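You operate a simulated robot arm through the tools that you are given. There is no shell and no other tool. Be economical: measure what you need, move in short steps, check, and stop when the job is done.

The job below is to be done with a simulated two-armed robot. You get a single attempt, and the scene is never put back.

TASK
On the yellow tray field, fold the yellow polishing cloth in half, so that it is half as long.
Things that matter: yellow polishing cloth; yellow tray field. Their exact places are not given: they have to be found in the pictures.

The check looks at the end state, three seconds after you hand in, the way a careful person would. Anything else that was tipped, shoved, dropped, spilled or broken makes it a failure. Flat cloth is picked up by pressing the open fingertips on it (5 to 10 N) and closing them slowly along it; thin cloth reads only 2 to 8 mm in the jaws.

THE ROBOT
Two 7-joint arms with two-finger parallel grippers on one trunk, on a base that drives. Base frame: it is fixed to the floor where the robot stands at the start and does not move with it; the origin is under the middle of the robot, x ahead of it, y to its left, z up. Readings come in m, rad, newtons and seconds.
The left shoulder is at the start at [0.07, 0.163, 1.045], the right one opposite. Places, roughly: yellow tray field [0.5, 0, 0.8]. Payload 3.43 kg a hand.
The tool frame of a hand sits at the grasp point between the pads (the TCP): z along the fingers, y along the line on which they close. The tips reach 0.034 m beyond it. Largest opening 0.128 m; finger width 0.024, thickness 0.012; the body of the gripper, 0.048 by 0.13 m, starts 0.096 m behind the TCP.
Orientation is told as [roll, pitch, yaw] about the base's x, y, z axes, in that order, counted from this pose: with the fingers straight down and closing along the base's y, the tool's x points along the base's -x, its y along +y and its z along -z.

THE INTERFACE
- The arms move only by the tool arm_command. It takes "left_steps", "right_steps" or both (then of equal length, played together; a hand with none holds still); each is a list of rows, each a list of 3 entries, a list of its own where there are three numbers: the shift along the base's x, y, z in m, then the turn, a rotation vector about the base's x, y, z in rad, then the gripper command, from -1 (shut) to 1 (fully open), values between in proportion. In form: [[[x, y, z], [ax, ay, az], gripper], ...]. A call has 1 to 12 rows; each row is the pose to reach, as a shift and turn from the pose commanded when the call began. Each row takes 0.2 s and may step no farther than 0.05 m and 0.15 rad from the row before; otherwise, or with a gripper value out of range, the whole call is refused. A pose out of reach is approached as far as the arm can. The call stops where the force on the tool passes 40 N (or 10 N more than at its start, if that is more) or the arm is blocked; 0.2 s more then pass. Each finger travels about 0.153 m/s and halts on what it meets, pressing with about 27 N; the grip force reading is that of the motor and also rises with nothing between the fingers. The clock runs only during rows and for 0.2 s after the last one: add rows that repeat a pose to give the fingers time. It gives the time, the measured TCP pose, the force on the tool (base axes), the opening and the grip force at its end, in the units of the frame above (readings bear some noise).
- Cameras (640 x 400 px; columns grow to the right, rows downward): "scene" is now at [0.1324, 0.0096, 1.2592]; the picture's right is [0.13, -0.99, 0.00], its down [-0.69, -0.09, -0.72] and it looks along [0.71, 0.09, -0.69] (base axes); focal length 281 px, centre (320, 200). "left" rides on the left gripper at [0.076, 0.011, -0.16] in its tool frame; the picture's right is [-0.15, 0.99, 0.00], its down [-0.88, -0.13, -0.46] and it looks along [-0.45, -0.07, 0.89] (tool axes); focal length 234 px, centre (320, 200). "right" rides on the right gripper at [0.076, -0.011, -0.16] in its tool frame; the picture's right is [0.15, 0.99, 0.00], its down [-0.88, 0.13, -0.46] and it looks along [-0.45, 0.07, 0.89] (tool axes); focal length 234 px, centre (320, 200).
- snapshot(camera): a new picture of that camera. The clock stands still meanwhile.
- raise_lower(by): slides the trunk up (or, below 0, down) by that many m; the arms and the scene camera ride with it, the base frame stays. It gives what a move gives, with no picture.
- steer(legs): drives the robot by 1 to 6 legs, each [ahead, left, turn to the left] in m, m and rad, along the robot's own axes; the way and the turn of a leg run together, so that a leg with both is an arc; at most 1.5 m and 3.142 rad a leg. The arms and the cameras ride along, it lands a little off, and it stops where it bumps. It gives what a move gives.
- pan_tilt(pan, tilt): turns the head with the scene camera to pan (to the left, within 1.501 rad either way) and tilt (down, from -0.506 to 1.204), counted from straight ahead of the robot. It gives what a move gives.
- measure_at(camera, pixels): for up to 12 pixels [column, row] of the newest picture of that camera ("zoom" is the newest enlarged one), the place [x, y, z] in the base frame of the surface seen there, good to about 0.002 m. The clock stands still meanwhile.
- inspect(camera, box): a new picture of the part [left, top, right, bottom] of that camera's present view, enlarged. The clock stands still meanwhile.
- close_job(): hands the job in; it is judged then, once.

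Work in short steps. Measure before you move; look again where a grasp or a placing could have gone wrong, and mend it. You have 80 turns and 62 pictures in all, those below and enlarged ones among them. Open the grippers and draw the arms clear of the work before you hand the job in, unless the task says otherwise; then end with one line.

The tools are called after "Request:" as a command line: name --argument value ..., lists and objects as JSON in quotes. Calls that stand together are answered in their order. arm_command: Moves the arms, as the interface text tells. Its arguments: {"type":"object","properties":{"left_steps":{"type":"array","items":{"type":"array"}},"right_steps":{"type":"array","items":{"type":"array"}}},"required":[]} The other tools are called the same way: raise_lower (by) slides the trunk up or down; steer (legs) drives the base; pan_tilt (pan, tilt) turns the head that bears the scene camera; snapshot (camera) takes a picture; measure_at (camera, pixels) gives the place of the surface under pixels of a picture; inspect (camera, box) takes an enlarged picture of a part of a camera's view; close_job () hands the job in.

At the start:

```text
time_s: 0.0
left_ee_pos: [0.6177, 0.3309, 0.9572]
left_tool_rot: [-0.001, 0.0, 0.0]
left_force: [-0.5, 0.1, -0.1]
left_width: 0.1281
left_grasp_force: 0.0
right_ee_pos: [0.4151, -0.1497, 0.9844]
right_tool_rot: [0.0, 0.0, 0.001]
right_force: [-0.8, 0.1, 0.2]
right_width: 0.1281
right_grasp_force: 0.1
trunk travel left (down, up): [-0.525, 0.415]
robot x, y, heading: [-0.0012, 0.0006, 0.002]
head pan, tilt: [0.126, 0.766]
```

scene: 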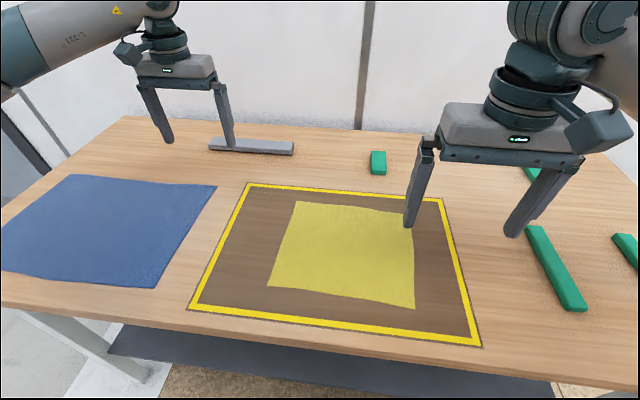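
right: 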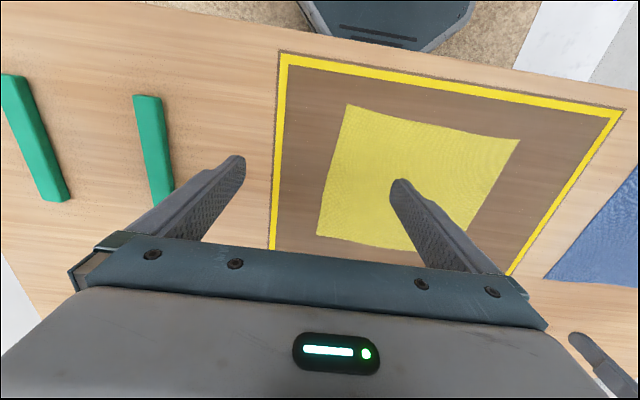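
left: 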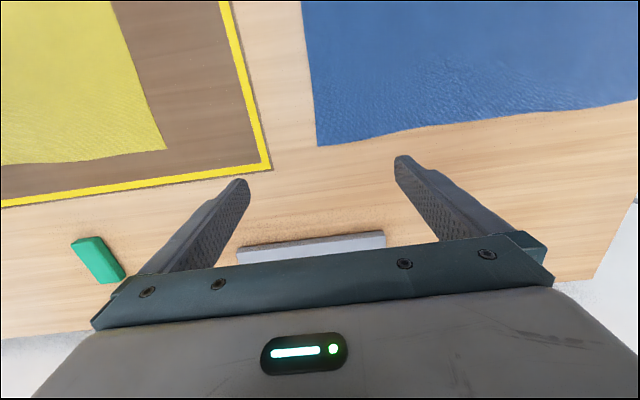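

The yellow cloth shows in the scene with corners near (297,202), (410,213), (414,309), (268,287). I measure its corners, its middle, and the tray.

Request:
measure_at --camera "scene" --pixels '[[298, 204], [402, 212], [412, 306], [270, 285], [345, 250], [248, 184], [441, 200], [480, 345], [190, 307], [285, 240], [412, 260], [340, 296]]'

Request:
measure_at --camera "right" --pixels '[[349, 106], [518, 141], [319, 234], [410, 249]]'

```text
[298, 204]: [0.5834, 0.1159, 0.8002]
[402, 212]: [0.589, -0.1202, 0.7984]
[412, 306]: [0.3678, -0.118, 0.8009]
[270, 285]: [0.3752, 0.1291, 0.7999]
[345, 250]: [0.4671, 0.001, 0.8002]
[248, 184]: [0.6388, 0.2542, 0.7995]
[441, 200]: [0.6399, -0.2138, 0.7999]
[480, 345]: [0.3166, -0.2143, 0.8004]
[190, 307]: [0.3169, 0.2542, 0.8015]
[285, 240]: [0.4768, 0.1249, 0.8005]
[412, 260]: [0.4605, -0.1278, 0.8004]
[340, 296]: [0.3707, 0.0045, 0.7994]
```

```text
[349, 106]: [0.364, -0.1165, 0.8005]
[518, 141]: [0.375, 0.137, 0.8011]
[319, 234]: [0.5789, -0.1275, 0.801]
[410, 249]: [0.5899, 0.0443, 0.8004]
```

The cloth spans x 0.37–0.585 and y −0.125–0.13, so its long side runs along y and I'll fold the y=+0.13 edge onto the y=−0.125 edge. Both hands should pull that edge towards the robot, which means standing more to the right and turned left. First I look at the space around the base.

Request:
pan_tilt --pan -0.6 --tilt 1.1

Request:
snapshot --camera "scene"

```text
time_s: 1.1
left_ee_pos: [0.6179, 0.3326, 0.9564]
left_tool_rot: [-0.001, 0.001, 0.001]
left_force: [0.6, -0.8, -0.1]
left_width: 0.128
left_grasp_force: 0.0
right_ee_pos: [0.4148, -0.1503, 0.984]
right_tool_rot: [0.0, -0.001, -0.001]
right_force: [0.5, 0.2, 0.1]
right_width: 0.1282
right_grasp_force: 0.0
trunk travel left (down, up): [-0.525, 0.415]
robot x, y, heading: [0.0017, -0.0039, -0.001]
head pan, tilt: [-0.6, 1.1]
```

```text
58 pictures are left
```

scene: 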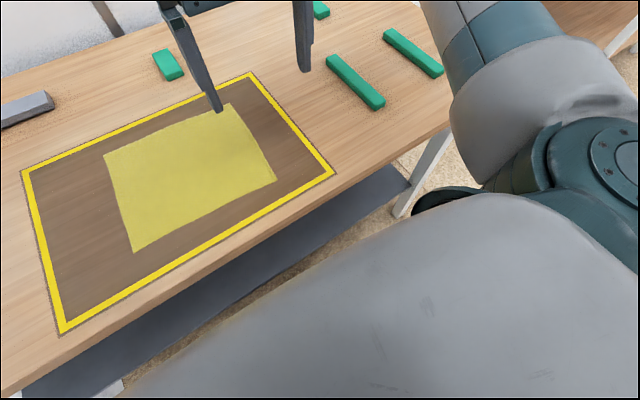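

I check where the table's edges and the second surface at top right are.

Request:
measure_at --camera "scene" --pixels '[[448, 125], [300, 212], [600, 15], [400, 215], [350, 200], [440, 70], [375, 100], [170, 65], [420, 160]]'

Request:
pan_tilt --pan -1.3 --tilt 0.9

Request:
snapshot --camera "scene"

```text
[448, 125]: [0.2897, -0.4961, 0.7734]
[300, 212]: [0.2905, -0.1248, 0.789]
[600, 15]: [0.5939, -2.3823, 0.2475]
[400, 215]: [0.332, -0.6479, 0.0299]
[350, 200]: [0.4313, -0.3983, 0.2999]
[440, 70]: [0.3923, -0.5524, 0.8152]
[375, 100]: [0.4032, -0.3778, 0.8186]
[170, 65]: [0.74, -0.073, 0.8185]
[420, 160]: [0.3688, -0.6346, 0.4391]
```

```text
time_s: 2.1
left_ee_pos: [0.6194, 0.3313, 0.9567]
left_tool_rot: [-0.001, -0.001, 0.0]
left_force: [-0.8, 1.0, -0.2]
left_width: 0.1279
left_grasp_force: 0.1
right_ee_pos: [0.4141, -0.1511, 0.9838]
right_tool_rot: [0.001, 0.001, 0.0]
right_force: [0.5, -0.8, -0.1]
right_width: 0.1281
right_grasp_force: 0.1
trunk travel left (down, up): [-0.525, 0.415]
robot x, y, heading: [0.0009, 0.0, -0.006]
head pan, tilt: [-1.3, 0.901]
```

```text
57 pictures are left
```

scene: 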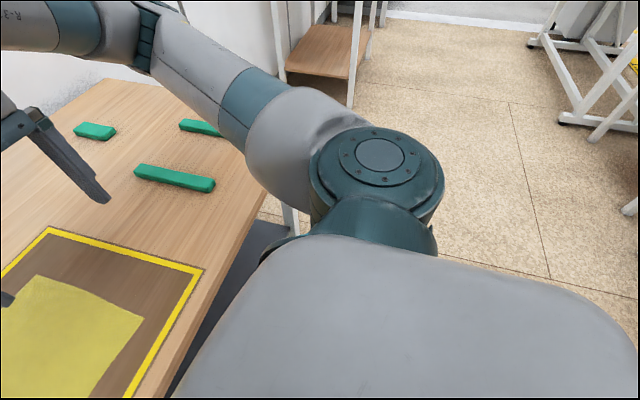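

There is free floor to the right, and the table's front edge is at x≈0.28. I back off a little, slide right 0.38 and turn left 0.6 rad; the hands stay well above everything on the table.

Request:
steer --legs '[[-0.06, 0, 0], [0, -0.38, 0], [0, 0, 0.6]]'

Request:
pan_tilt --pan 0.1 --tilt 0.75

Request:
snapshot --camera "scene"

```text
time_s: 6.8
left_ee_pos: [0.2624, 0.2445, 0.9572]
left_tool_rot: [0.0, 0.001, 0.601]
left_force: [-0.5, 0.7, 0.5]
left_width: 0.1279
left_grasp_force: 0.0
right_ee_pos: [0.3679, -0.2684, 0.9846]
right_tool_rot: [0.0, 0.0, 0.6]
right_force: [0.3, -0.6, 0.0]
right_width: 0.1278
right_grasp_force: 0.1
trunk travel left (down, up): [-0.525, 0.415]
robot x, y, heading: [-0.0584, -0.3763, 0.6]
head pan, tilt: [-1.3, 0.901]
```

```text
time_s: 8.3
left_ee_pos: [0.2621, 0.245, 0.9569]
left_tool_rot: [0.0, -0.002, 0.599]
left_force: [-0.4, -0.7, -1.0]
left_width: 0.128
left_grasp_force: 0.1
right_ee_pos: [0.3673, -0.2685, 0.9841]
right_tool_rot: [0.0, -0.001, 0.601]
right_force: [1.0, -0.2, -0.7]
right_width: 0.1283
right_grasp_force: 0.0
trunk travel left (down, up): [-0.525, 0.415]
robot x, y, heading: [-0.0601, -0.381, 0.599]
head pan, tilt: [0.099, 0.75]
```

```text
56 pictures are left
```

scene: 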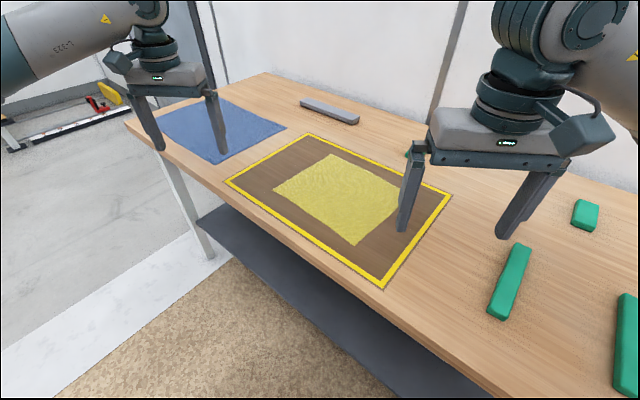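

Nothing was bumped. I bring both hands over the y≈+0.13 edge, left at x≈0.395 and right at x≈0.565, at z=0.9. I turn them so they close along base y and narrow the jaws to about 0.045.

Request:
arm_command --left_steps '[[[0.013, -0.012, 0], [0, 0, -0.06], 0.7], [[0.026, -0.024, 0], [0, 0, -0.12], 0.4], [[0.04, -0.036, 0], [0, 0, -0.18], 0.1], [[0.053, -0.048, 0], [0, 0, -0.24], -0.1], [[0.067, -0.06, 0], [0, 0, -0.3], -0.3], [[0.08, -0.072, 0], [0, 0, -0.36], -0.3], [[0.093, -0.084, -0.01], [0, 0, -0.42], -0.3], [[0.107, -0.096, -0.02], [0, 0, -0.48], -0.3], [[0.12, -0.108, -0.04], [0, 0, -0.54], -0.3], [[0.133, -0.12, -0.057], [0, 0, -0.6], -0.3], [[0.133, -0.12, -0.057], [0, 0, -0.6], -0.3]]' --right_steps '[[[0.02, 0.0383, 0], [0, 0, -0.06], 0.7], [[0.04, 0.0766, 0], [0, 0, -0.12], 0.4], [[0.06, 0.115, 0], [0, 0, -0.18], 0.1], [[0.08, 0.153, 0], [0, 0, -0.24], -0.1], [[0.1, 0.1915, 0], [0, 0, -0.3], -0.3], [[0.12, 0.23, -0.01], [0, 0, -0.36], -0.3], [[0.139, 0.268, -0.03], [0, 0, -0.42], -0.3], [[0.158, 0.306, -0.05], [0, 0, -0.48], -0.3], [[0.178, 0.345, -0.07], [0, 0, -0.54], -0.3], [[0.198, 0.383, -0.084], [0, 0, -0.6], -0.3], [[0.198, 0.383, -0.084], [0, 0, -0.6], -0.3]]'

Request:
snapshot --camera "scene"

Request:
snapshot --camera "left"

Request:
snapshot --camera "right"

```text
time_s: 10.7
left_ee_pos: [0.3959, 0.1255, 0.9001]
left_tool_rot: [-0.002, -0.001, 0.0]
left_force: [0.5, 0.5, 0.2]
left_width: 0.0449
left_grasp_force: 0.1
right_ee_pos: [0.5566, 0.0969, 0.8989]
right_tool_rot: [0.0, -0.001, -0.001]
right_force: [-0.1, 0.2, 0.5]
right_width: 0.045
right_grasp_force: 0.0
right hand out of reach, approached as far as the arm can: row 10, 11
trunk travel left (down, up): [-0.525, 0.415]
robot x, y, heading: [-0.0575, -0.381, 0.598]
head pan, tilt: [0.099, 0.75]
```

```text
55 pictures are left
```

scene: 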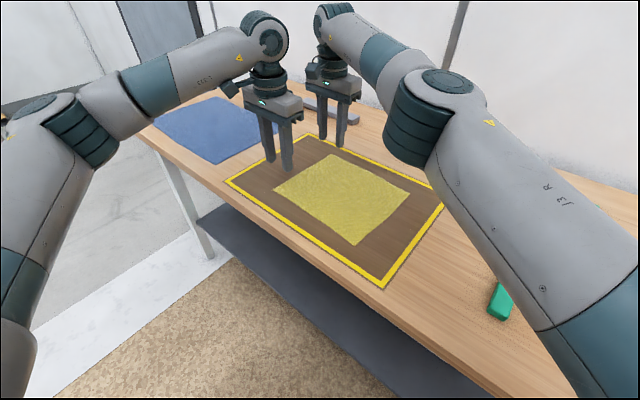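

```text
54 pictures are left
```

left: 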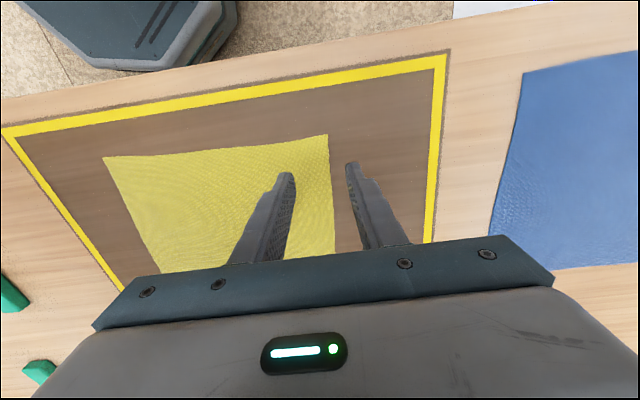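

```text
53 pictures are left
```

right: 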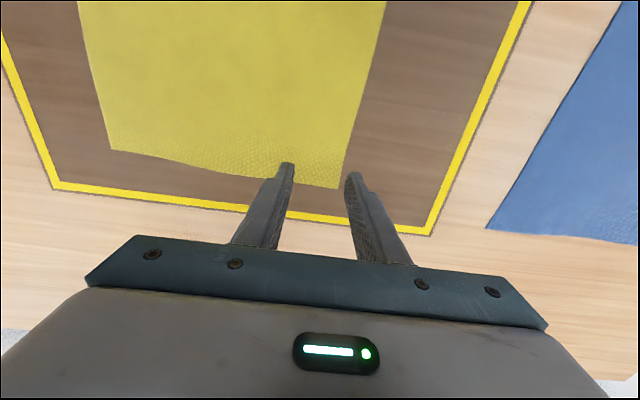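

The right hand ran out of reach, so the base should come a bit closer. I measure the cloth's left edge at both hands, and the base's distance to the table edge.

Request:
measure_at --camera "left" --pixels '[[327, 137], [330, 190], [333, 240], [105, 159], [217, 60], [100, 60], [200, 78]]'

Request:
measure_at --camera "right" --pixels '[[337, 187], [345, 150], [360, 90], [378, 20], [112, 149], [220, 168]]'

```text
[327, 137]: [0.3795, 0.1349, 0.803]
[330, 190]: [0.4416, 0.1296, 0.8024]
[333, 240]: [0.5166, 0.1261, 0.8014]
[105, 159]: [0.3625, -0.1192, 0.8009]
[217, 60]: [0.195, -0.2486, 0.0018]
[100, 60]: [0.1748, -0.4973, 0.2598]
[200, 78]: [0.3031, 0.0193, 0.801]
```

```text
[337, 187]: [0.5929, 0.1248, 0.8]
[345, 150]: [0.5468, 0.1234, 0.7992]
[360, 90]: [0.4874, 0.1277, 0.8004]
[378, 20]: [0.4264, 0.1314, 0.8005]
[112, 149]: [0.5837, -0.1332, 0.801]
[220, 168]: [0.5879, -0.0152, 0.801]
```

The corners are at (0.378, 0.135), (0.593, 0.125), (0.363, −0.119) and (0.584, −0.133). The base has room, so I drive 0.06 m ahead.

Request:
steer --legs '[[0.06, 0, 0]]'

```text
time_s: 11.7
left_ee_pos: [0.4454, 0.159, 0.8994]
left_tool_rot: [-0.001, 0.001, 0.001]
left_force: [0.0, -0.7, -0.2]
left_width: 0.0448
left_grasp_force: 0.1
right_ee_pos: [0.6072, 0.131, 0.8981]
right_tool_rot: [0.001, 0.002, 0.0]
right_force: [0.8, -1.7, -0.5]
right_width: 0.0446
right_grasp_force: 0.0
trunk travel left (down, up): [-0.525, 0.415]
robot x, y, heading: [-0.0101, -0.3443, 0.601]
head pan, tilt: [0.099, 0.75]
```

I shift to the grasp spots, left at (0.397, 0.120) and right at (0.573, 0.112). The jaws go to 0.03 and the tips to about 2 cm above the tray.

Request:
arm_command --left_steps '[[[-0.024, -0.02, -0.02], [0, 0, 0], -0.53], [[-0.048, -0.039, -0.045], [0, 0, 0], -0.53], [[-0.048, -0.039, -0.045], [0, 0, 0], -0.53]]' --right_steps '[[[-0.017, -0.01, -0.02], [0, 0, 0], -0.53], [[-0.034, -0.019, -0.045], [0, 0, 0], -0.53], [[-0.034, -0.019, -0.045], [0, 0, 0], -0.53]]'

Request:
snapshot --camera "left"

Request:
snapshot --camera "right"

```text
time_s: 12.5
left_ee_pos: [0.3974, 0.1195, 0.8556]
left_tool_rot: [-0.002, 0.0, 0.0]
left_force: [0.7, -0.3, 0.0]
left_width: 0.03
left_grasp_force: 0.0
right_ee_pos: [0.5724, 0.1122, 0.8545]
right_tool_rot: [0.001, 0.002, 0.0]
right_force: [0.1, -0.3, 0.8]
right_width: 0.0299
right_grasp_force: 0.1
trunk travel left (down, up): [-0.525, 0.415]
robot x, y, heading: [-0.0099, -0.3438, 0.595]
head pan, tilt: [0.099, 0.75]
```

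```text
52 pictures are left
```

left: 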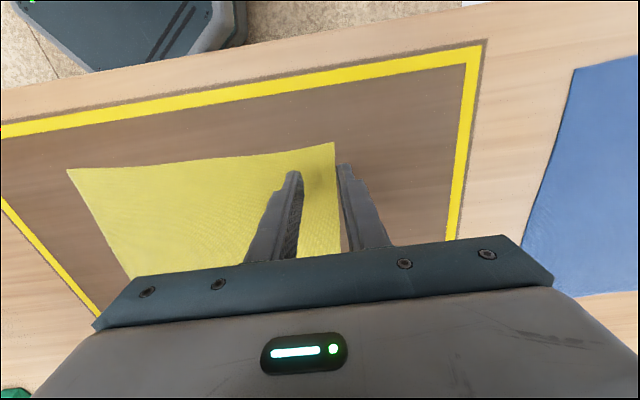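

```text
51 pictures are left
```

right: 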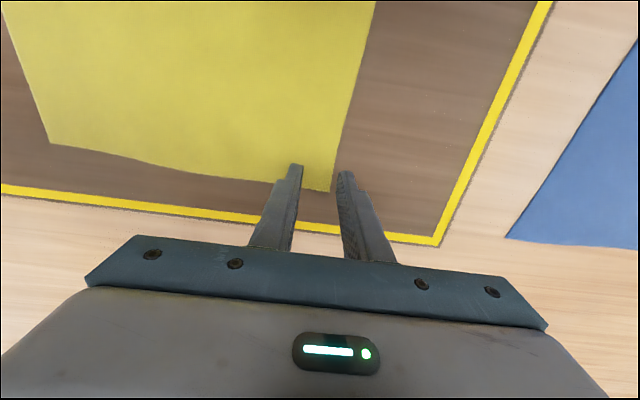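

Both outer fingers sit just outside the cloth edge and the inner ones over the cloth. I lower in small steps until contact.

Request:
arm_command --left_steps '[[[0, 0, -0.01], [0, 0, 0], -0.53], [[0, 0, -0.018], [0, 0, 0], -0.53], [[0, 0, -0.021], [0, 0, 0], -0.53], [[0, 0, -0.022], [0, 0, 0], -0.53]]' --right_steps '[[[0, 0, -0.01], [0, 0, 0], -0.53], [[0, 0, -0.018], [0, 0, 0], -0.53], [[0, 0, -0.021], [0, 0, 0], -0.53], [[0, 0, -0.022], [0, 0, 0], -0.53]]'

```text
time_s: 13.5
left_ee_pos: [0.3958, 0.1191, 0.8345]
left_tool_rot: [0.004, -0.005, 0.001]
left_force: [1.0, 1.0, 5.2]
left_width: 0.0299
left_grasp_force: 0.1
right_ee_pos: [0.572, 0.1117, 0.835]
right_tool_rot: [0.005, -0.003, 0.001]
right_force: [4.8, 1.5, 21.4]
right_width: 0.0292
right_grasp_force: 0.0
trunk travel left (down, up): [-0.525, 0.415]
robot x, y, heading: [-0.0123, -0.3461, 0.599]
head pan, tilt: [0.099, 0.75]
```

Left presses with 5 N and right with 21 N. I ease the right up by 0.8 mm and press the left 0.2 mm more.

Request:
arm_command --left_steps '[[[0, 0, -0.0002], [0, 0, 0], -0.53]]' --right_steps '[[[0, 0, 0.0008], [0, 0, 0], -0.53]]'

```text
time_s: 13.9
left_ee_pos: [0.3978, 0.1184, 0.8355]
left_tool_rot: [0.001, -0.003, 0.002]
left_force: [1.8, 1.5, 8.2]
left_width: 0.0299
left_grasp_force: 0.0
right_ee_pos: [0.5716, 0.1119, 0.836]
right_tool_rot: [0.005, -0.002, 0.0]
right_force: [4.8, 2.4, 23.6]
right_width: 0.0285
right_grasp_force: 0.1
trunk travel left (down, up): [-0.525, 0.415]
robot x, y, heading: [-0.0119, -0.3426, 0.597]
head pan, tilt: [0.099, 0.75]
```

The right still reads 23 N, so I lift it another 1.2 mm.

Request:
arm_command --right_steps '[[[0, 0, 0.0012], [0, 0, 0], -0.53]]'

```text
time_s: 14.3
left_ee_pos: [0.3962, 0.1188, 0.8355]
left_tool_rot: [0.002, -0.003, 0.001]
left_force: [1.7, 2.1, 12.6]
left_width: 0.0298
left_grasp_force: 0.0
right_ee_pos: [0.5713, 0.1105, 0.8341]
right_tool_rot: [0.001, -0.002, 0.0]
right_force: [3.8, 2.3, 21.3]
right_width: 0.0288
right_grasp_force: 0.0
trunk travel left (down, up): [-0.525, 0.415]
robot x, y, heading: [-0.0087, -0.3439, 0.596]
head pan, tilt: [0.099, 0.75]
```

The forces creep upward while held. I lift the left by 1 mm and the right by 2.5 mm.

Request:
arm_command --left_steps '[[[0, 0, 0.001], [0, 0, 0], -0.53]]' --right_steps '[[[0, 0, 0.0025], [0, 0, 0], -0.53]]'

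```text
time_s: 14.7
left_ee_pos: [0.3961, 0.1197, 0.8346]
left_tool_rot: [0.0, -0.003, -0.001]
left_force: [0.2, 0.6, 14.1]
left_width: 0.03
left_grasp_force: 0.0
right_ee_pos: [0.5715, 0.1109, 0.8358]
right_tool_rot: [0.001, 0.003, 0.001]
right_force: [1.5, 0.3, 5.9]
right_width: 0.0297
right_grasp_force: 0.0
trunk travel left (down, up): [-0.525, 0.415]
robot x, y, heading: [-0.0128, -0.3423, 0.598]
head pan, tilt: [0.099, 0.75]
```

Right is now at 6 N and left at 14 N. I close both slowly, easing the left up by 0.6 mm.

Request:
arm_command --left_steps '[[[0, 0, 0.0006], [0, 0, 0], -0.58], [[0, 0, 0.0006], [0, 0, 0], -0.63], [[0, 0, 0.0006], [0, 0, 0], -0.68], [[0, 0, 0.0006], [0, 0, 0], -0.73], [[0, 0, 0.0006], [0, 0, 0], -0.78], [[0, 0, 0.0006], [0, 0, 0], -0.83], [[0, 0, 0.0006], [0, 0, 0], -0.88], [[0, 0, 0.0006], [0, 0, 0], -0.93], [[0, 0, 0.0006], [0, 0, 0], -1], [[0, 0, 0.0006], [0, 0, 0], -1], [[0, 0, 0.0006], [0, 0, 0], -1]]' --right_steps '[[[0, 0, 0], [0, 0, 0], -0.58], [[0, 0, 0], [0, 0, 0], -0.63], [[0, 0, 0], [0, 0, 0], -0.68], [[0, 0, 0], [0, 0, 0], -0.73], [[0, 0, 0], [0, 0, 0], -0.78], [[0, 0, 0], [0, 0, 0], -0.83], [[0, 0, 0], [0, 0, 0], -0.88], [[0, 0, 0], [0, 0, 0], -0.93], [[0, 0, 0], [0, 0, 0], -1], [[0, 0, 0], [0, 0, 0], -1], [[0, 0, 0], [0, 0, 0], -1]]'

Request:
snapshot --camera "left"

Request:
snapshot --camera "right"

```text
time_s: 17.1
left_ee_pos: [0.3977, 0.119, 0.8356]
left_tool_rot: [0.001, 0.0, -0.001]
left_force: [1.2, -0.3, 9.8]
left_width: 0.0021
left_grasp_force: 27.5
right_ee_pos: [0.5715, 0.1118, 0.8357]
right_tool_rot: [0.001, 0.0, 0.0]
right_force: [0.2, 0.7, -0.8]
right_width: 0.0066
right_grasp_force: 27.3
trunk travel left (down, up): [-0.525, 0.415]
robot x, y, heading: [-0.0118, -0.347, 0.602]
head pan, tilt: [0.099, 0.75]
```

```text
50 pictures are left
```

left: 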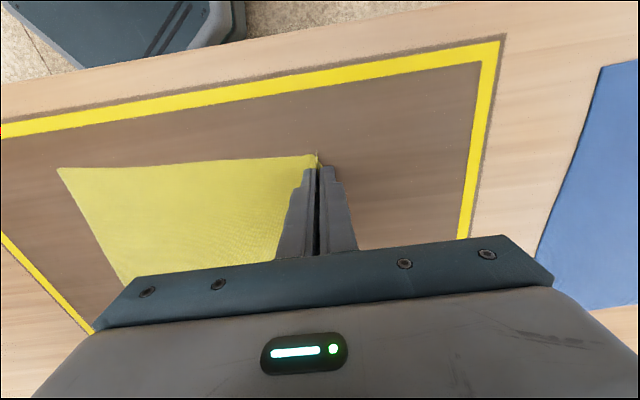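

```text
49 pictures are left
```

right: 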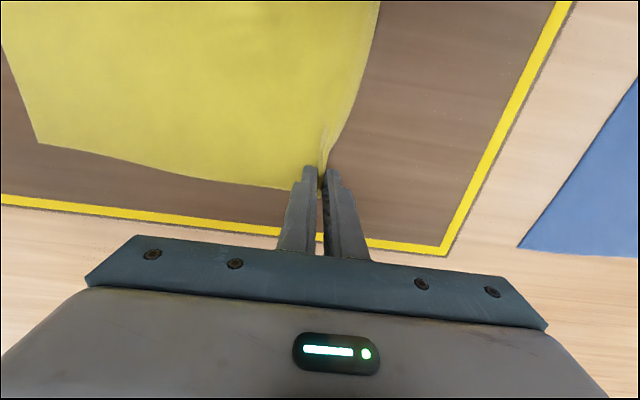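

Both jaws read cloth (2.1 and 6.6 mm) and gathered cloth shows at the tips. I lift 5 cm along the fold arc and check that both corners come up.

Request:
arm_command --left_steps '[[[0, 0, 0.01], [0, 0, 0], -1], [[0, -0.003, 0.02], [0, 0, 0], -1], [[0, -0.006, 0.035], [0, 0, 0], -1], [[0, -0.012, 0.05], [0, 0, 0], -1], [[0, -0.012, 0.05], [0, 0, 0], -1]]' --right_steps '[[[0, 0, 0.01], [0, 0, 0], -1], [[0, -0.003, 0.02], [0, 0, 0], -1], [[0, -0.006, 0.035], [0, 0, 0], -1], [[0, -0.012, 0.05], [0, 0, 0], -1], [[0, -0.012, 0.05], [0, 0, 0], -1]]'

Request:
inspect --camera "scene" --box '[200, 60, 460, 222]'

Request:
snapshot --camera "left"

```text
time_s: 18.3
left_ee_pos: [0.3982, 0.108, 0.8829]
left_tool_rot: [-0.003, 0.0, 0.0]
left_force: [-0.5, 0.5, -0.9]
left_width: 0.0019
left_grasp_force: 26.7
right_ee_pos: [0.5724, 0.1021, 0.8865]
right_tool_rot: [-0.001, -0.001, -0.001]
right_force: [0.0, 0.4, 0.3]
right_width: 0.0068
right_grasp_force: 26.8
trunk travel left (down, up): [-0.525, 0.415]
robot x, y, heading: [-0.0101, -0.3445, 0.595]
head pan, tilt: [0.099, 0.75]
```

```text
2.46 times, centred on (330, 141) of scene
```

zoom: 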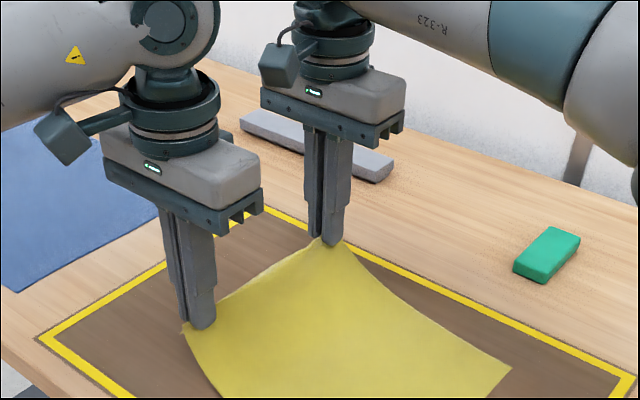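

```text
47 pictures are left
```

left: 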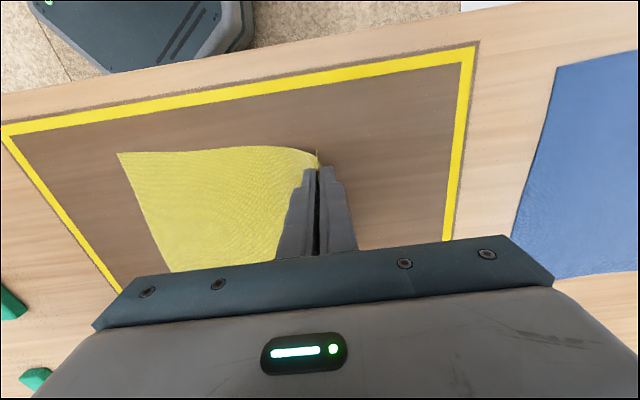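

Both corners hang cleanly from the jaws. I continue to the top of the arc at y≈0, with the tips about 0.11 above the tray.

Request:
arm_command --left_steps '[[[-0.001, -0.015, 0.018], [0, 0, 0], -1], [[-0.002, -0.03, 0.035], [0, 0, 0], -1], [[-0.003, -0.048, 0.047], [0, 0, 0], -1], [[-0.004, -0.068, 0.055], [0, 0, 0], -1], [[-0.005, -0.088, 0.058], [0, 0, 0], -1], [[-0.006, -0.108, 0.06], [0, 0, 0], -1], [[-0.006, -0.108, 0.06], [0, 0, 0], -1]]' --right_steps '[[[-0.001, -0.015, 0.018], [0, 0, 0], -1], [[-0.002, -0.03, 0.035], [0, 0, 0], -1], [[-0.003, -0.048, 0.047], [0, 0, 0], -1], [[-0.004, -0.068, 0.055], [0, 0, 0], -1], [[-0.005, -0.088, 0.058], [0, 0, 0], -1], [[-0.006, -0.108, 0.06], [0, 0, 0], -1], [[-0.006, -0.108, 0.06], [0, 0, 0], -1]]'

Request:
snapshot --camera "scene"

Request:
snapshot --camera "right"

Request:
snapshot --camera "left"

```text
time_s: 19.9
left_ee_pos: [0.3901, 0.0004, 0.9443]
left_tool_rot: [-0.002, 0.0, 0.001]
left_force: [0.3, 0.3, 0.1]
left_width: 0.002
left_grasp_force: 27.0
right_ee_pos: [0.5673, -0.0068, 0.9453]
right_tool_rot: [0.0, 0.0, 0.002]
right_force: [0.5, -0.4, -0.1]
right_width: 0.0066
right_grasp_force: 26.8
trunk travel left (down, up): [-0.525, 0.415]
robot x, y, heading: [-0.0124, -0.3437, 0.599]
head pan, tilt: [0.099, 0.75]
```

```text
46 pictures are left
```

scene: 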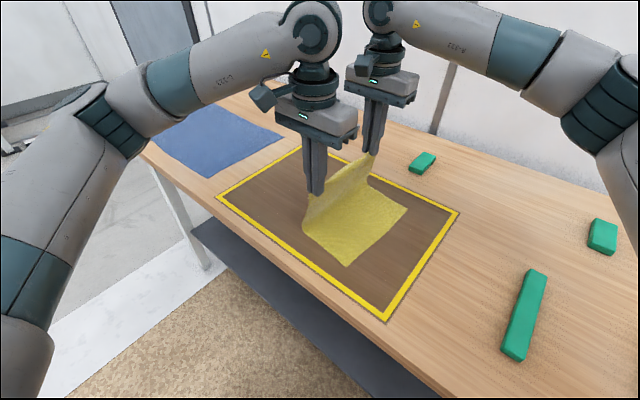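

```text
45 pictures are left
```

right: 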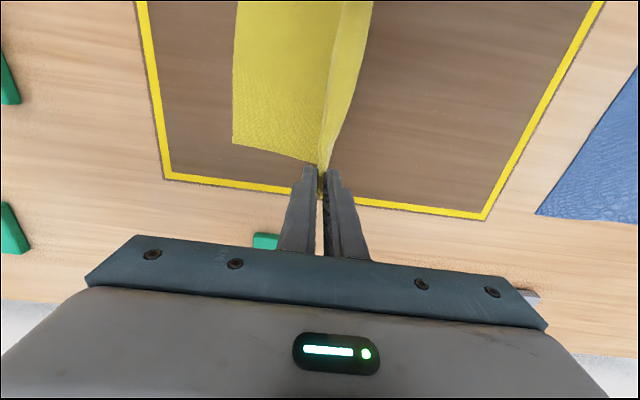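

```text
44 pictures are left
```

left: 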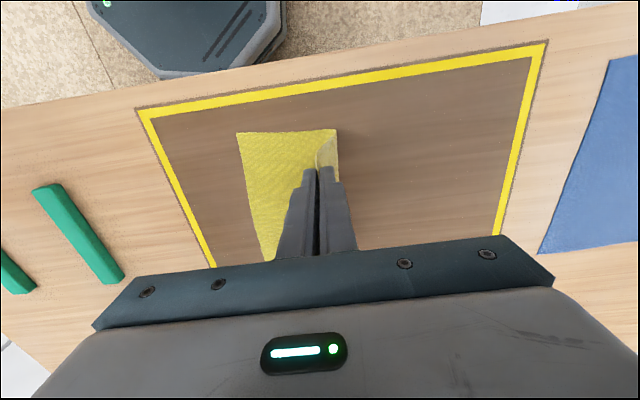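

I check that the lying −y edge hasn't moved, and where the fold bottom is.

Request:
measure_at --camera "left" --pixels '[[239, 134], [335, 130], [255, 205]]'

Request:
measure_at --camera "right" --pixels '[[235, 143], [235, 80], [300, 158], [318, 175]]'

```text
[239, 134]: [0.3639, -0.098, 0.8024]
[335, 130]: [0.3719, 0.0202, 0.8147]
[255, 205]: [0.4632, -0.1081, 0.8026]
```

```text
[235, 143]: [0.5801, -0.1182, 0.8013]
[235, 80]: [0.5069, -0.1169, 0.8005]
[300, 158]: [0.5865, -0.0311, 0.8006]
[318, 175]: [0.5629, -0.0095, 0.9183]
```

The lying edge has slid slightly to y≈−0.10 (near) and −0.118 (far). I carry the held edge down onto it, stopping about 1 cm above the surface.

Request:
arm_command --left_steps '[[[-0.001, -0.018, -0.002], [0, 0, 0], -1], [[-0.002, -0.036, -0.008], [0, 0, 0], -1], [[-0.003, -0.054, -0.02], [0, 0, 0], -1], [[-0.004, -0.07, -0.035], [0, 0, 0], -1], [[-0.005, -0.083, -0.052], [0, 0, 0], -1], [[-0.006, -0.093, -0.07], [0, 0, 0], -1], [[-0.007, -0.1, -0.085], [0, 0, 0], -1], [[-0.007, -0.103, -0.094], [0, 0, 0], -1], [[-0.007, -0.103, -0.094], [0, 0, 0], -1]]' --right_steps '[[[-0.001, -0.019, -0.002], [0, 0, 0], -1], [[-0.002, -0.038, -0.008], [0, 0, 0], -1], [[-0.003, -0.058, -0.02], [0, 0, 0], -1], [[-0.004, -0.075, -0.035], [0, 0, 0], -1], [[-0.005, -0.09, -0.052], [0, 0, 0], -1], [[-0.006, -0.101, -0.07], [0, 0, 0], -1], [[-0.006, -0.108, -0.085], [0, 0, 0], -1], [[-0.006, -0.111, -0.094], [0, 0, 0], -1], [[-0.006, -0.111, -0.094], [0, 0, 0], -1]]'

Request:
snapshot --camera "scene"

Request:
snapshot --camera "right"

Request:
snapshot --camera "left"

```text
time_s: 21.9
left_ee_pos: [0.3848, -0.104, 0.8493]
left_tool_rot: [0.001, -0.001, -0.001]
left_force: [-0.3, 1.1, -0.5]
left_width: 0.0018
left_grasp_force: 27.0
right_ee_pos: [0.5608, -0.1189, 0.8514]
right_tool_rot: [-0.001, 0.0, 0.0]
right_force: [-0.5, 0.7, -0.2]
right_width: 0.0065
right_grasp_force: 26.8
trunk travel left (down, up): [-0.525, 0.415]
robot x, y, heading: [-0.01, -0.3404, 0.599]
head pan, tilt: [0.099, 0.75]
```

```text
43 pictures are left
```

scene: 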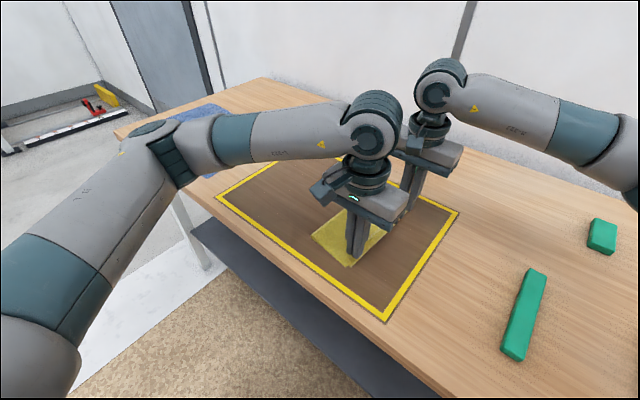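

```text
42 pictures are left
```

right: 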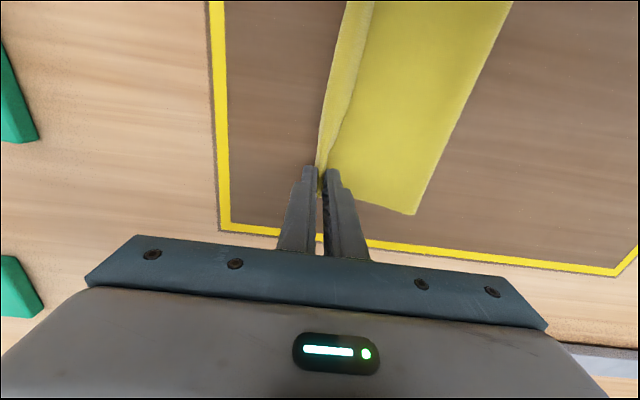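

```text
41 pictures are left
```

left: 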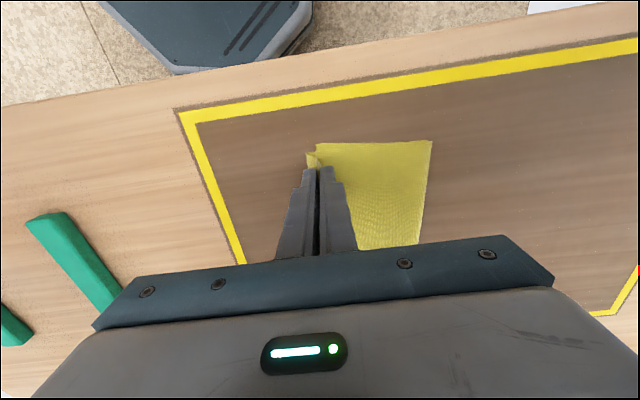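

The fold lies well. I zoom in at both tips to compare the held edge with the lower edge before lowering.

Request:
inspect --camera "left" --box '[250, 110, 450, 235]'

Request:
inspect --camera "right" --box '[230, 60, 450, 198]'

Request:
measure_at --camera "left" --pixels '[[309, 154], [318, 148], [431, 143], [418, 240]]'

Request:
measure_at --camera "right" --pixels '[[320, 150], [330, 100], [348, 20], [340, 110], [352, 60], [365, 25], [414, 212], [505, 20]]'

```text
3.20 times, centred on (350, 172) of left
```

zoom: 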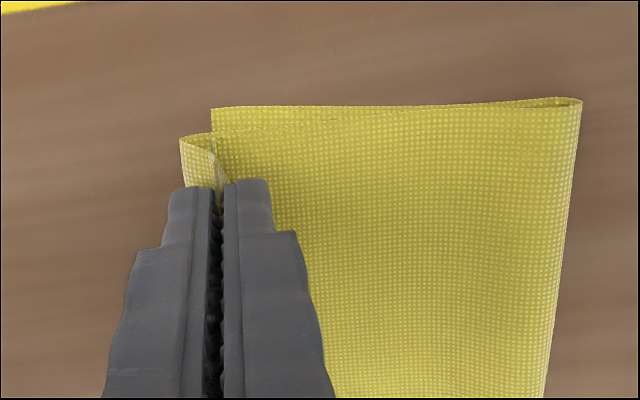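

```text
2.90 times, centred on (340, 129) of right
```

zoom: 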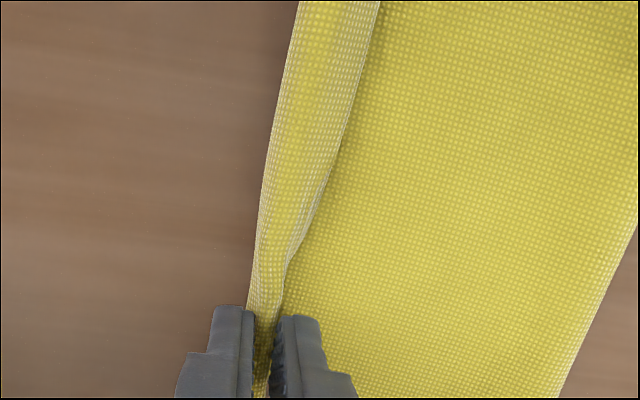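

```text
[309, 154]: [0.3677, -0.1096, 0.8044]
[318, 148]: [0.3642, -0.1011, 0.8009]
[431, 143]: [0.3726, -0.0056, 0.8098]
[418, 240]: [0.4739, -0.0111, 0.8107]
```

```text
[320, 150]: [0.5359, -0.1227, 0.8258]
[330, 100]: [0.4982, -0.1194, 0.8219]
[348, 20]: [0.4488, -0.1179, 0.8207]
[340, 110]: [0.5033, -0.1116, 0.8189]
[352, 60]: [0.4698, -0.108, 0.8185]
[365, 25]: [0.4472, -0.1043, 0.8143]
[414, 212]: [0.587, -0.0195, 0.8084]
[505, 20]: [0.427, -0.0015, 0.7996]
```

The held strip is curled back about 1.3 cm (z≈0.82), so it would overshoot once unrolled. I lower to just above the lower layer while backing 1.2 cm to +y, then open a little and look.

Request:
arm_command --left_steps '[[[0, 0.006, -0.005], [0, 0, 0], -1], [[0, 0.012, -0.01], [0, 0, 0], -1], [[0, 0.012, -0.011], [0, 0, 0], -1], [[0, 0.012, -0.011], [0, 0, 0], -0.9], [[0, 0.012, -0.011], [0, 0, 0], -0.8], [[0, 0.012, -0.011], [0, 0, 0], -0.75], [[0, 0.012, -0.011], [0, 0, 0], -0.75]]' --right_steps '[[[0, 0.006, -0.006], [0, 0, 0], -1], [[0, 0.012, -0.011], [0, 0, 0], -1], [[0, 0.012, -0.013], [0, 0, 0], -1], [[0, 0.012, -0.013], [0, 0, 0], -0.85], [[0, 0.012, -0.013], [0, 0, 0], -0.75], [[0, 0.012, -0.013], [0, 0, 0], -0.7], [[0, 0.012, -0.013], [0, 0, 0], -0.7]]'

Request:
inspect --camera "left" --box '[250, 110, 450, 235]'

Request:
inspect --camera "right" --box '[230, 60, 450, 198]'

```text
time_s: 23.5
left_ee_pos: [0.3857, -0.0919, 0.8403]
left_tool_rot: [0.0, 0.0, 0.003]
left_force: [0.0, -0.7, 0.4]
left_width: 0.016
left_grasp_force: 0.0
right_ee_pos: [0.5608, -0.107, 0.8387]
right_tool_rot: [0.001, 0.002, 0.0]
right_force: [0.8, -0.4, 0.4]
right_width: 0.0192
right_grasp_force: 0.1
trunk travel left (down, up): [-0.525, 0.415]
robot x, y, heading: [-0.013, -0.3439, 0.599]
head pan, tilt: [0.099, 0.75]
```

```text
3.20 times, centred on (350, 172) of left
```

zoom: 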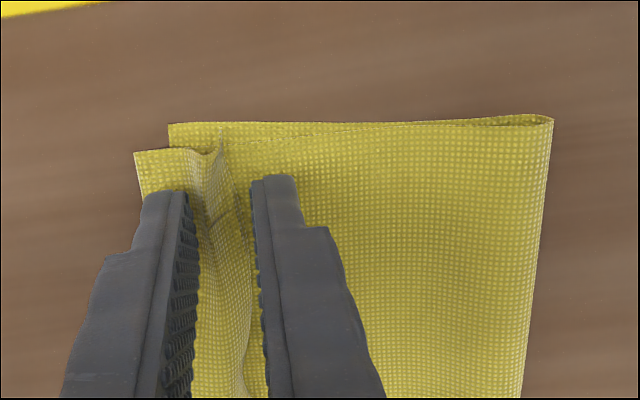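

```text
2.90 times, centred on (340, 129) of right
```

zoom: 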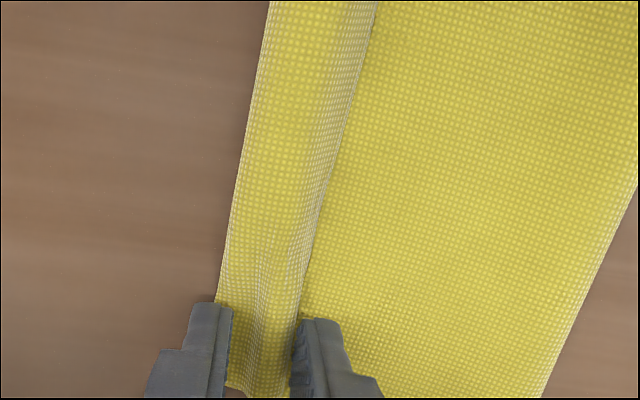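

The jaws are open around the curled strip. I raise both hands straight up and look at what the strip does when free.

Request:
arm_command --left_steps '[[[0, 0, 0], [0, 0, 0], -0.6], [[0, 0, 0.01], [0, 0, 0], -0.6], [[0, 0, 0.03], [0, 0, 0], -0.6], [[0, 0, 0.06], [0, 0, 0], -0.6], [[0, 0, 0.06], [0, 0, 0], -0.6]]' --right_steps '[[[0, 0, 0], [0, 0, 0], -0.6], [[0, 0, 0.01], [0, 0, 0], -0.6], [[0, 0, 0.03], [0, 0, 0], -0.6], [[0, 0, 0.06], [0, 0, 0], -0.6], [[0, 0, 0.06], [0, 0, 0], -0.6]]'

Request:
inspect --camera "left" --box '[220, 80, 460, 230]'

Request:
inspect --camera "right" --box '[200, 40, 460, 203]'

```text
time_s: 24.7
left_ee_pos: [0.3854, -0.0908, 0.8992]
left_tool_rot: [0.0, 0.001, 0.001]
left_force: [1.2, 0.6, -1.2]
left_width: 0.0255
left_grasp_force: 0.0
right_ee_pos: [0.5611, -0.1059, 0.8993]
right_tool_rot: [-0.001, 0.001, -0.001]
right_force: [-0.3, 0.0, 0.6]
right_width: 0.0256
right_grasp_force: 0.1
trunk travel left (down, up): [-0.525, 0.415]
robot x, y, heading: [-0.0094, -0.3411, 0.601]
head pan, tilt: [0.099, 0.75]
```

```text
2.67 times, centred on (340, 155) of left
```

zoom: 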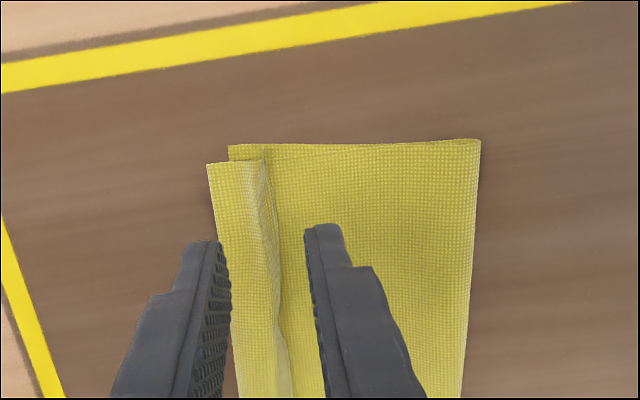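

```text
2.45 times, centred on (330, 122) of right
```

zoom: 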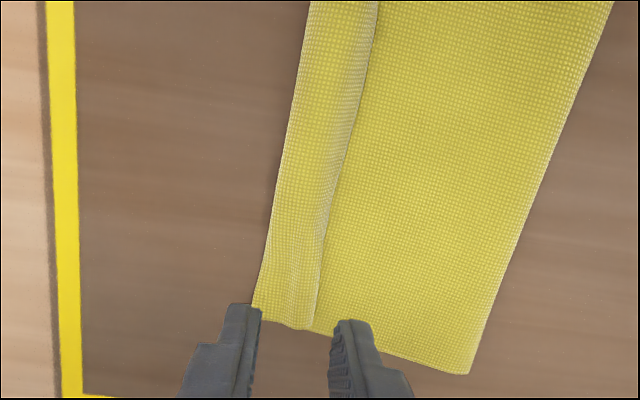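

A cuff remains folded back along the upper edge. I measure its cross-section in the right zoom.

Request:
measure_at --camera "zoom" --pixels '[[276, 200], [290, 200], [305, 200], [320, 200], [330, 200], [345, 200], [400, 200], [480, 200], [530, 200], [258, 305], [310, 325], [468, 372]]'

Request:
measure_at --camera "left" --pixels '[[299, 142], [306, 135], [310, 143], [318, 143], [330, 160], [398, 134], [324, 190], [312, 180], [390, 220]]'

```text
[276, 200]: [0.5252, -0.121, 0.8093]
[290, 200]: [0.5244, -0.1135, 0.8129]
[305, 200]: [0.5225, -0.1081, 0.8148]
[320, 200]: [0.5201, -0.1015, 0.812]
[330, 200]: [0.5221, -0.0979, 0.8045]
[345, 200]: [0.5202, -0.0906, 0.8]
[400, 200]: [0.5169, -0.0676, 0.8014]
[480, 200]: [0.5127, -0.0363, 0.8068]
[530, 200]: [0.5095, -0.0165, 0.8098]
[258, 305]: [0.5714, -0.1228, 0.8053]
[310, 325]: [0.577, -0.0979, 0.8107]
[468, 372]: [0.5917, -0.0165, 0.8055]
```

```text
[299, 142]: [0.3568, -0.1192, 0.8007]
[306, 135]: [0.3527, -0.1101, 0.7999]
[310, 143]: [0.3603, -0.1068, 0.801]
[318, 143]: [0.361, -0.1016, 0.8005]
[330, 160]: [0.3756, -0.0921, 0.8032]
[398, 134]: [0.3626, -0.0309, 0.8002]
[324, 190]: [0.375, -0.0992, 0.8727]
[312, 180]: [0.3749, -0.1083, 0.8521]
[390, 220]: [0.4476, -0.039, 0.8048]
```

The folded width reads only about 0.1 m, which doesn't add up, so something may be rucked. I raise both hands clear for a better look.

Request:
arm_command --left_steps '[[[-0.02, 0.03, 0.03], [0, 0, 0], -0.6], [[-0.04, 0.06, 0.06], [0, 0, 0], -0.6], [[-0.05, 0.1, 0.09], [0, 0, 0], -0.6], [[-0.05, 0.14, 0.1], [0, 0, 0], -0.6], [[-0.05, 0.18, 0.1], [0, 0, 0], -0.6]]' --right_steps '[[[0.01, -0.03, 0.03], [0, 0, 0], -0.6], [[0.02, -0.06, 0.06], [0, 0, 0], -0.6], [[0.02, -0.09, 0.08], [0, 0, 0], -0.6], [[0.02, -0.12, 0.08], [0, 0, 0], -0.6], [[0.02, -0.14, 0.08], [0, 0, 0], -0.6]]'

Request:
snapshot --camera "scene"

Request:
snapshot --camera "right"

```text
refused: row 3 steps farther than a row can; nothing moved
```

```text
34 pictures are left
```

scene: 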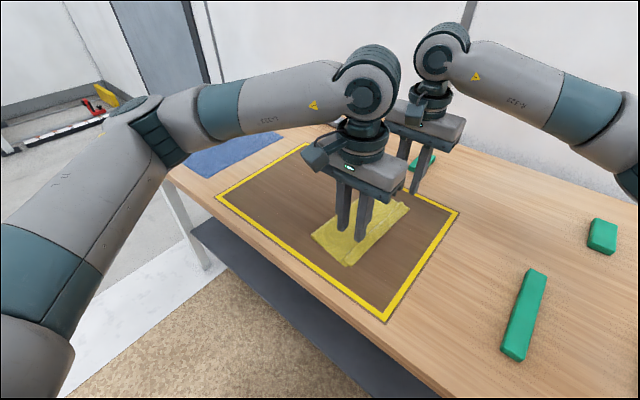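

```text
33 pictures are left
```

right: 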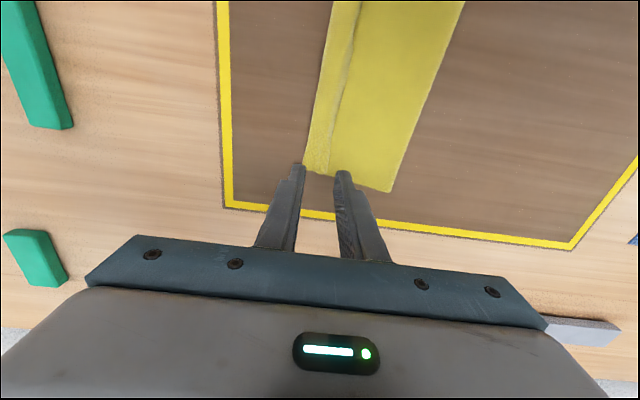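

One step was too long, so I repeat the raise with shorter rows. I save pictures by taking one view only.

Request:
arm_command --left_steps '[[[-0.01, 0.02, 0.03], [0, 0, 0], -0.6], [[-0.02, 0.04, 0.06], [0, 0, 0], -0.6], [[-0.03, 0.07, 0.09], [0, 0, 0], -0.6], [[-0.04, 0.11, 0.1], [0, 0, 0], -0.6], [[-0.05, 0.15, 0.1], [0, 0, 0], -0.6], [[-0.05, 0.18, 0.1], [0, 0, 0], -0.6]]' --right_steps '[[[0.01, -0.03, 0.03], [0, 0, 0], -0.6], [[0.02, -0.06, 0.06], [0, 0, 0], -0.6], [[0.02, -0.09, 0.08], [0, 0, 0], -0.6], [[0.02, -0.12, 0.08], [0, 0, 0], -0.6], [[0.02, -0.14, 0.08], [0, 0, 0], -0.6], [[0.02, -0.14, 0.08], [0, 0, 0], -0.6]]'

Request:
inspect --camera "scene" --box '[260, 160, 460, 285]'

```text
time_s: 26.1
left_ee_pos: [0.3341, 0.0896, 0.999]
left_tool_rot: [-0.002, -0.002, -0.001]
left_force: [-0.9, 0.2, 0.7]
left_width: 0.0259
left_grasp_force: 0.1
right_ee_pos: [0.5824, -0.2466, 0.9793]
right_tool_rot: [0.0, 0.001, 0.002]
right_force: [-0.2, 0.0, 0.3]
right_width: 0.0255
right_grasp_force: 0.1
trunk travel left (down, up): [-0.525, 0.415]
robot x, y, heading: [-0.0121, -0.3421, 0.598]
head pan, tilt: [0.099, 0.75]
```

```text
3.20 times, centred on (360, 222) of scene
```

zoom: 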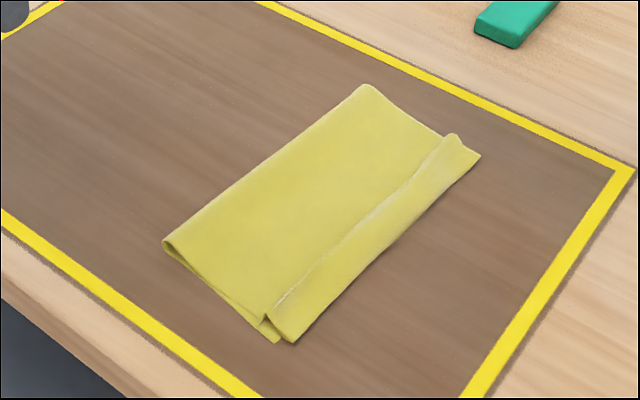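

I measure the corners and ridge in this clear view.

Request:
measure_at --camera "zoom" --pixels '[[166, 243], [367, 88], [450, 136], [478, 155], [293, 340], [270, 318], [275, 340], [340, 250], [385, 215], [360, 190], [310, 290], [400, 120]]'

Request:
inspect --camera "scene" --box '[305, 225, 369, 265]'

```text
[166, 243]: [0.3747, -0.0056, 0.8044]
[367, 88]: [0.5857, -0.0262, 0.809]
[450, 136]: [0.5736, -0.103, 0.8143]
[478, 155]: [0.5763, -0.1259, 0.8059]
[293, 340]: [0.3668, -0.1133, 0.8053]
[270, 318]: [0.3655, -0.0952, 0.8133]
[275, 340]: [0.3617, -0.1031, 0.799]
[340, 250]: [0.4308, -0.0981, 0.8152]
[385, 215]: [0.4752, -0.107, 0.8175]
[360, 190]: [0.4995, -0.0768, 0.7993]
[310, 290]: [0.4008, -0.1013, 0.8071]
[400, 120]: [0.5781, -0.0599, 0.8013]
```

```text
10.00 times, centred on (337, 245) of scene
```

zoom: 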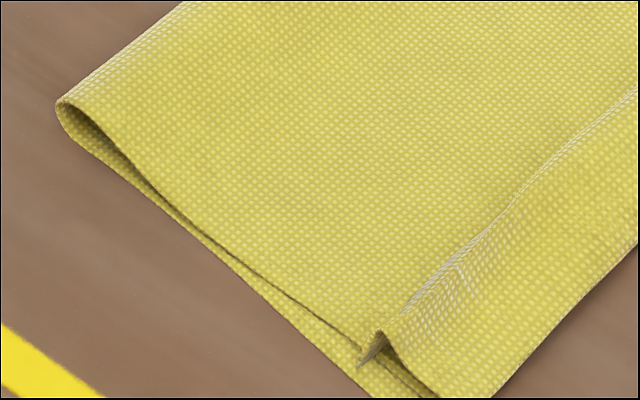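

The near-end zoom shows the upper edge is a ~2 cm cuff folded back, with its ridge at y≈−0.10 and outer crease at y≈−0.113 to −0.125. I will flip it out by sweeping closed fingertips from its inner side towards −y. First I position both hands shut at y≈−0.068.

Request:
arm_command --left_steps '[[[0.012, -0.035, 0], [0, 0, 0], -1], [[0.024, -0.07, 0], [0, 0, 0], -1], [[0.036, -0.105, -0.02], [0, 0, 0], -1], [[0.046, -0.14, -0.05], [0, 0, 0], -1], [[0.056, -0.157, -0.09], [0, 0, 0], -1], [[0.056, -0.157, -0.13], [0, 0, 0], -1], [[0.056, -0.157, -0.15], [0, 0, 0], -1], [[0.056, -0.157, -0.1565], [0, 0, 0], -1], [[0.056, -0.157, -0.1565], [0, 0, 0], -1]]' --right_steps '[[[-0.008, 0.04, 0], [0, 0, 0], -1], [[-0.016, 0.08, 0], [0, 0, 0], -1], [[-0.024, 0.12, 0], [0, 0, 0], -1], [[-0.032, 0.16, -0.02], [0, 0, 0], -1], [[-0.032, 0.174, -0.06], [0, 0, 0], -1], [[-0.032, 0.174, -0.1], [0, 0, 0], -1], [[-0.032, 0.174, -0.13], [0, 0, 0], -1], [[-0.032, 0.174, -0.1365], [0, 0, 0], -1], [[-0.032, 0.174, -0.1365], [0, 0, 0], -1]]'

```text
time_s: 28.1
left_ee_pos: [0.3908, -0.0681, 0.8416]
left_tool_rot: [0.002, -0.001, 0.0]
left_force: [-0.3, -0.1, 0.3]
left_width: 0.0001
left_grasp_force: 26.5
right_ee_pos: [0.5492, -0.0731, 0.841]
right_tool_rot: [-0.001, 0.0, 0.001]
right_force: [-0.5, 0.2, -0.1]
right_width: 0.0001
right_grasp_force: 27.3
trunk travel left (down, up): [-0.525, 0.415]
robot x, y, heading: [-0.0108, -0.3422, 0.598]
head pan, tilt: [0.099, 0.75]
```

Both are in place with the tips about 7 mm above the tray and no contact. I sweep 6 cm towards −y.

Request:
arm_command --left_steps '[[[0, -0.01, 0], [0, 0, 0], -1], [[0, -0.02, 0], [0, 0, 0], -1], [[0, -0.03, 0], [0, 0, 0], -1], [[0, -0.04, 0], [0, 0, 0], -1], [[0, -0.05, 0], [0, 0, 0], -1], [[0, -0.06, 0], [0, 0, 0], -1], [[0, -0.065, 0], [0, 0, 0], -1]]' --right_steps '[[[0, -0.01, 0], [0, 0, 0], -1], [[0, -0.02, 0], [0, 0, 0], -1], [[0, -0.03, 0], [0, 0, 0], -1], [[0, -0.04, 0], [0, 0, 0], -1], [[0, -0.05, 0], [0, 0, 0], -1], [[0, -0.06, 0], [0, 0, 0], -1], [[0, -0.065, 0], [0, 0, 0], -1]]'

Request:
snapshot --camera "right"

```text
time_s: 29.7
left_ee_pos: [0.391, -0.1336, 0.8421]
left_tool_rot: [0.0, -0.001, 0.0]
left_force: [-1.0, 0.1, 0.1]
left_width: 0.0002
left_grasp_force: 27.0
right_ee_pos: [0.5485, -0.1388, 0.8424]
right_tool_rot: [0.002, -0.001, 0.0]
right_force: [-0.1, -0.1, -0.4]
right_width: 0.0002
right_grasp_force: 27.1
trunk travel left (down, up): [-0.525, 0.415]
robot x, y, heading: [-0.0095, -0.3484, 0.601]
head pan, tilt: [0.099, 0.75]
```

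```text
30 pictures are left
```

right: 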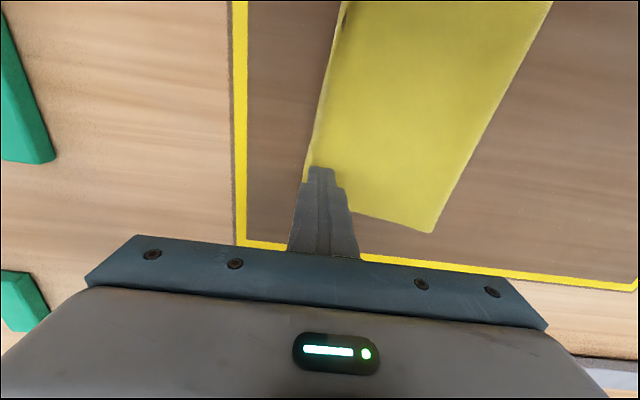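

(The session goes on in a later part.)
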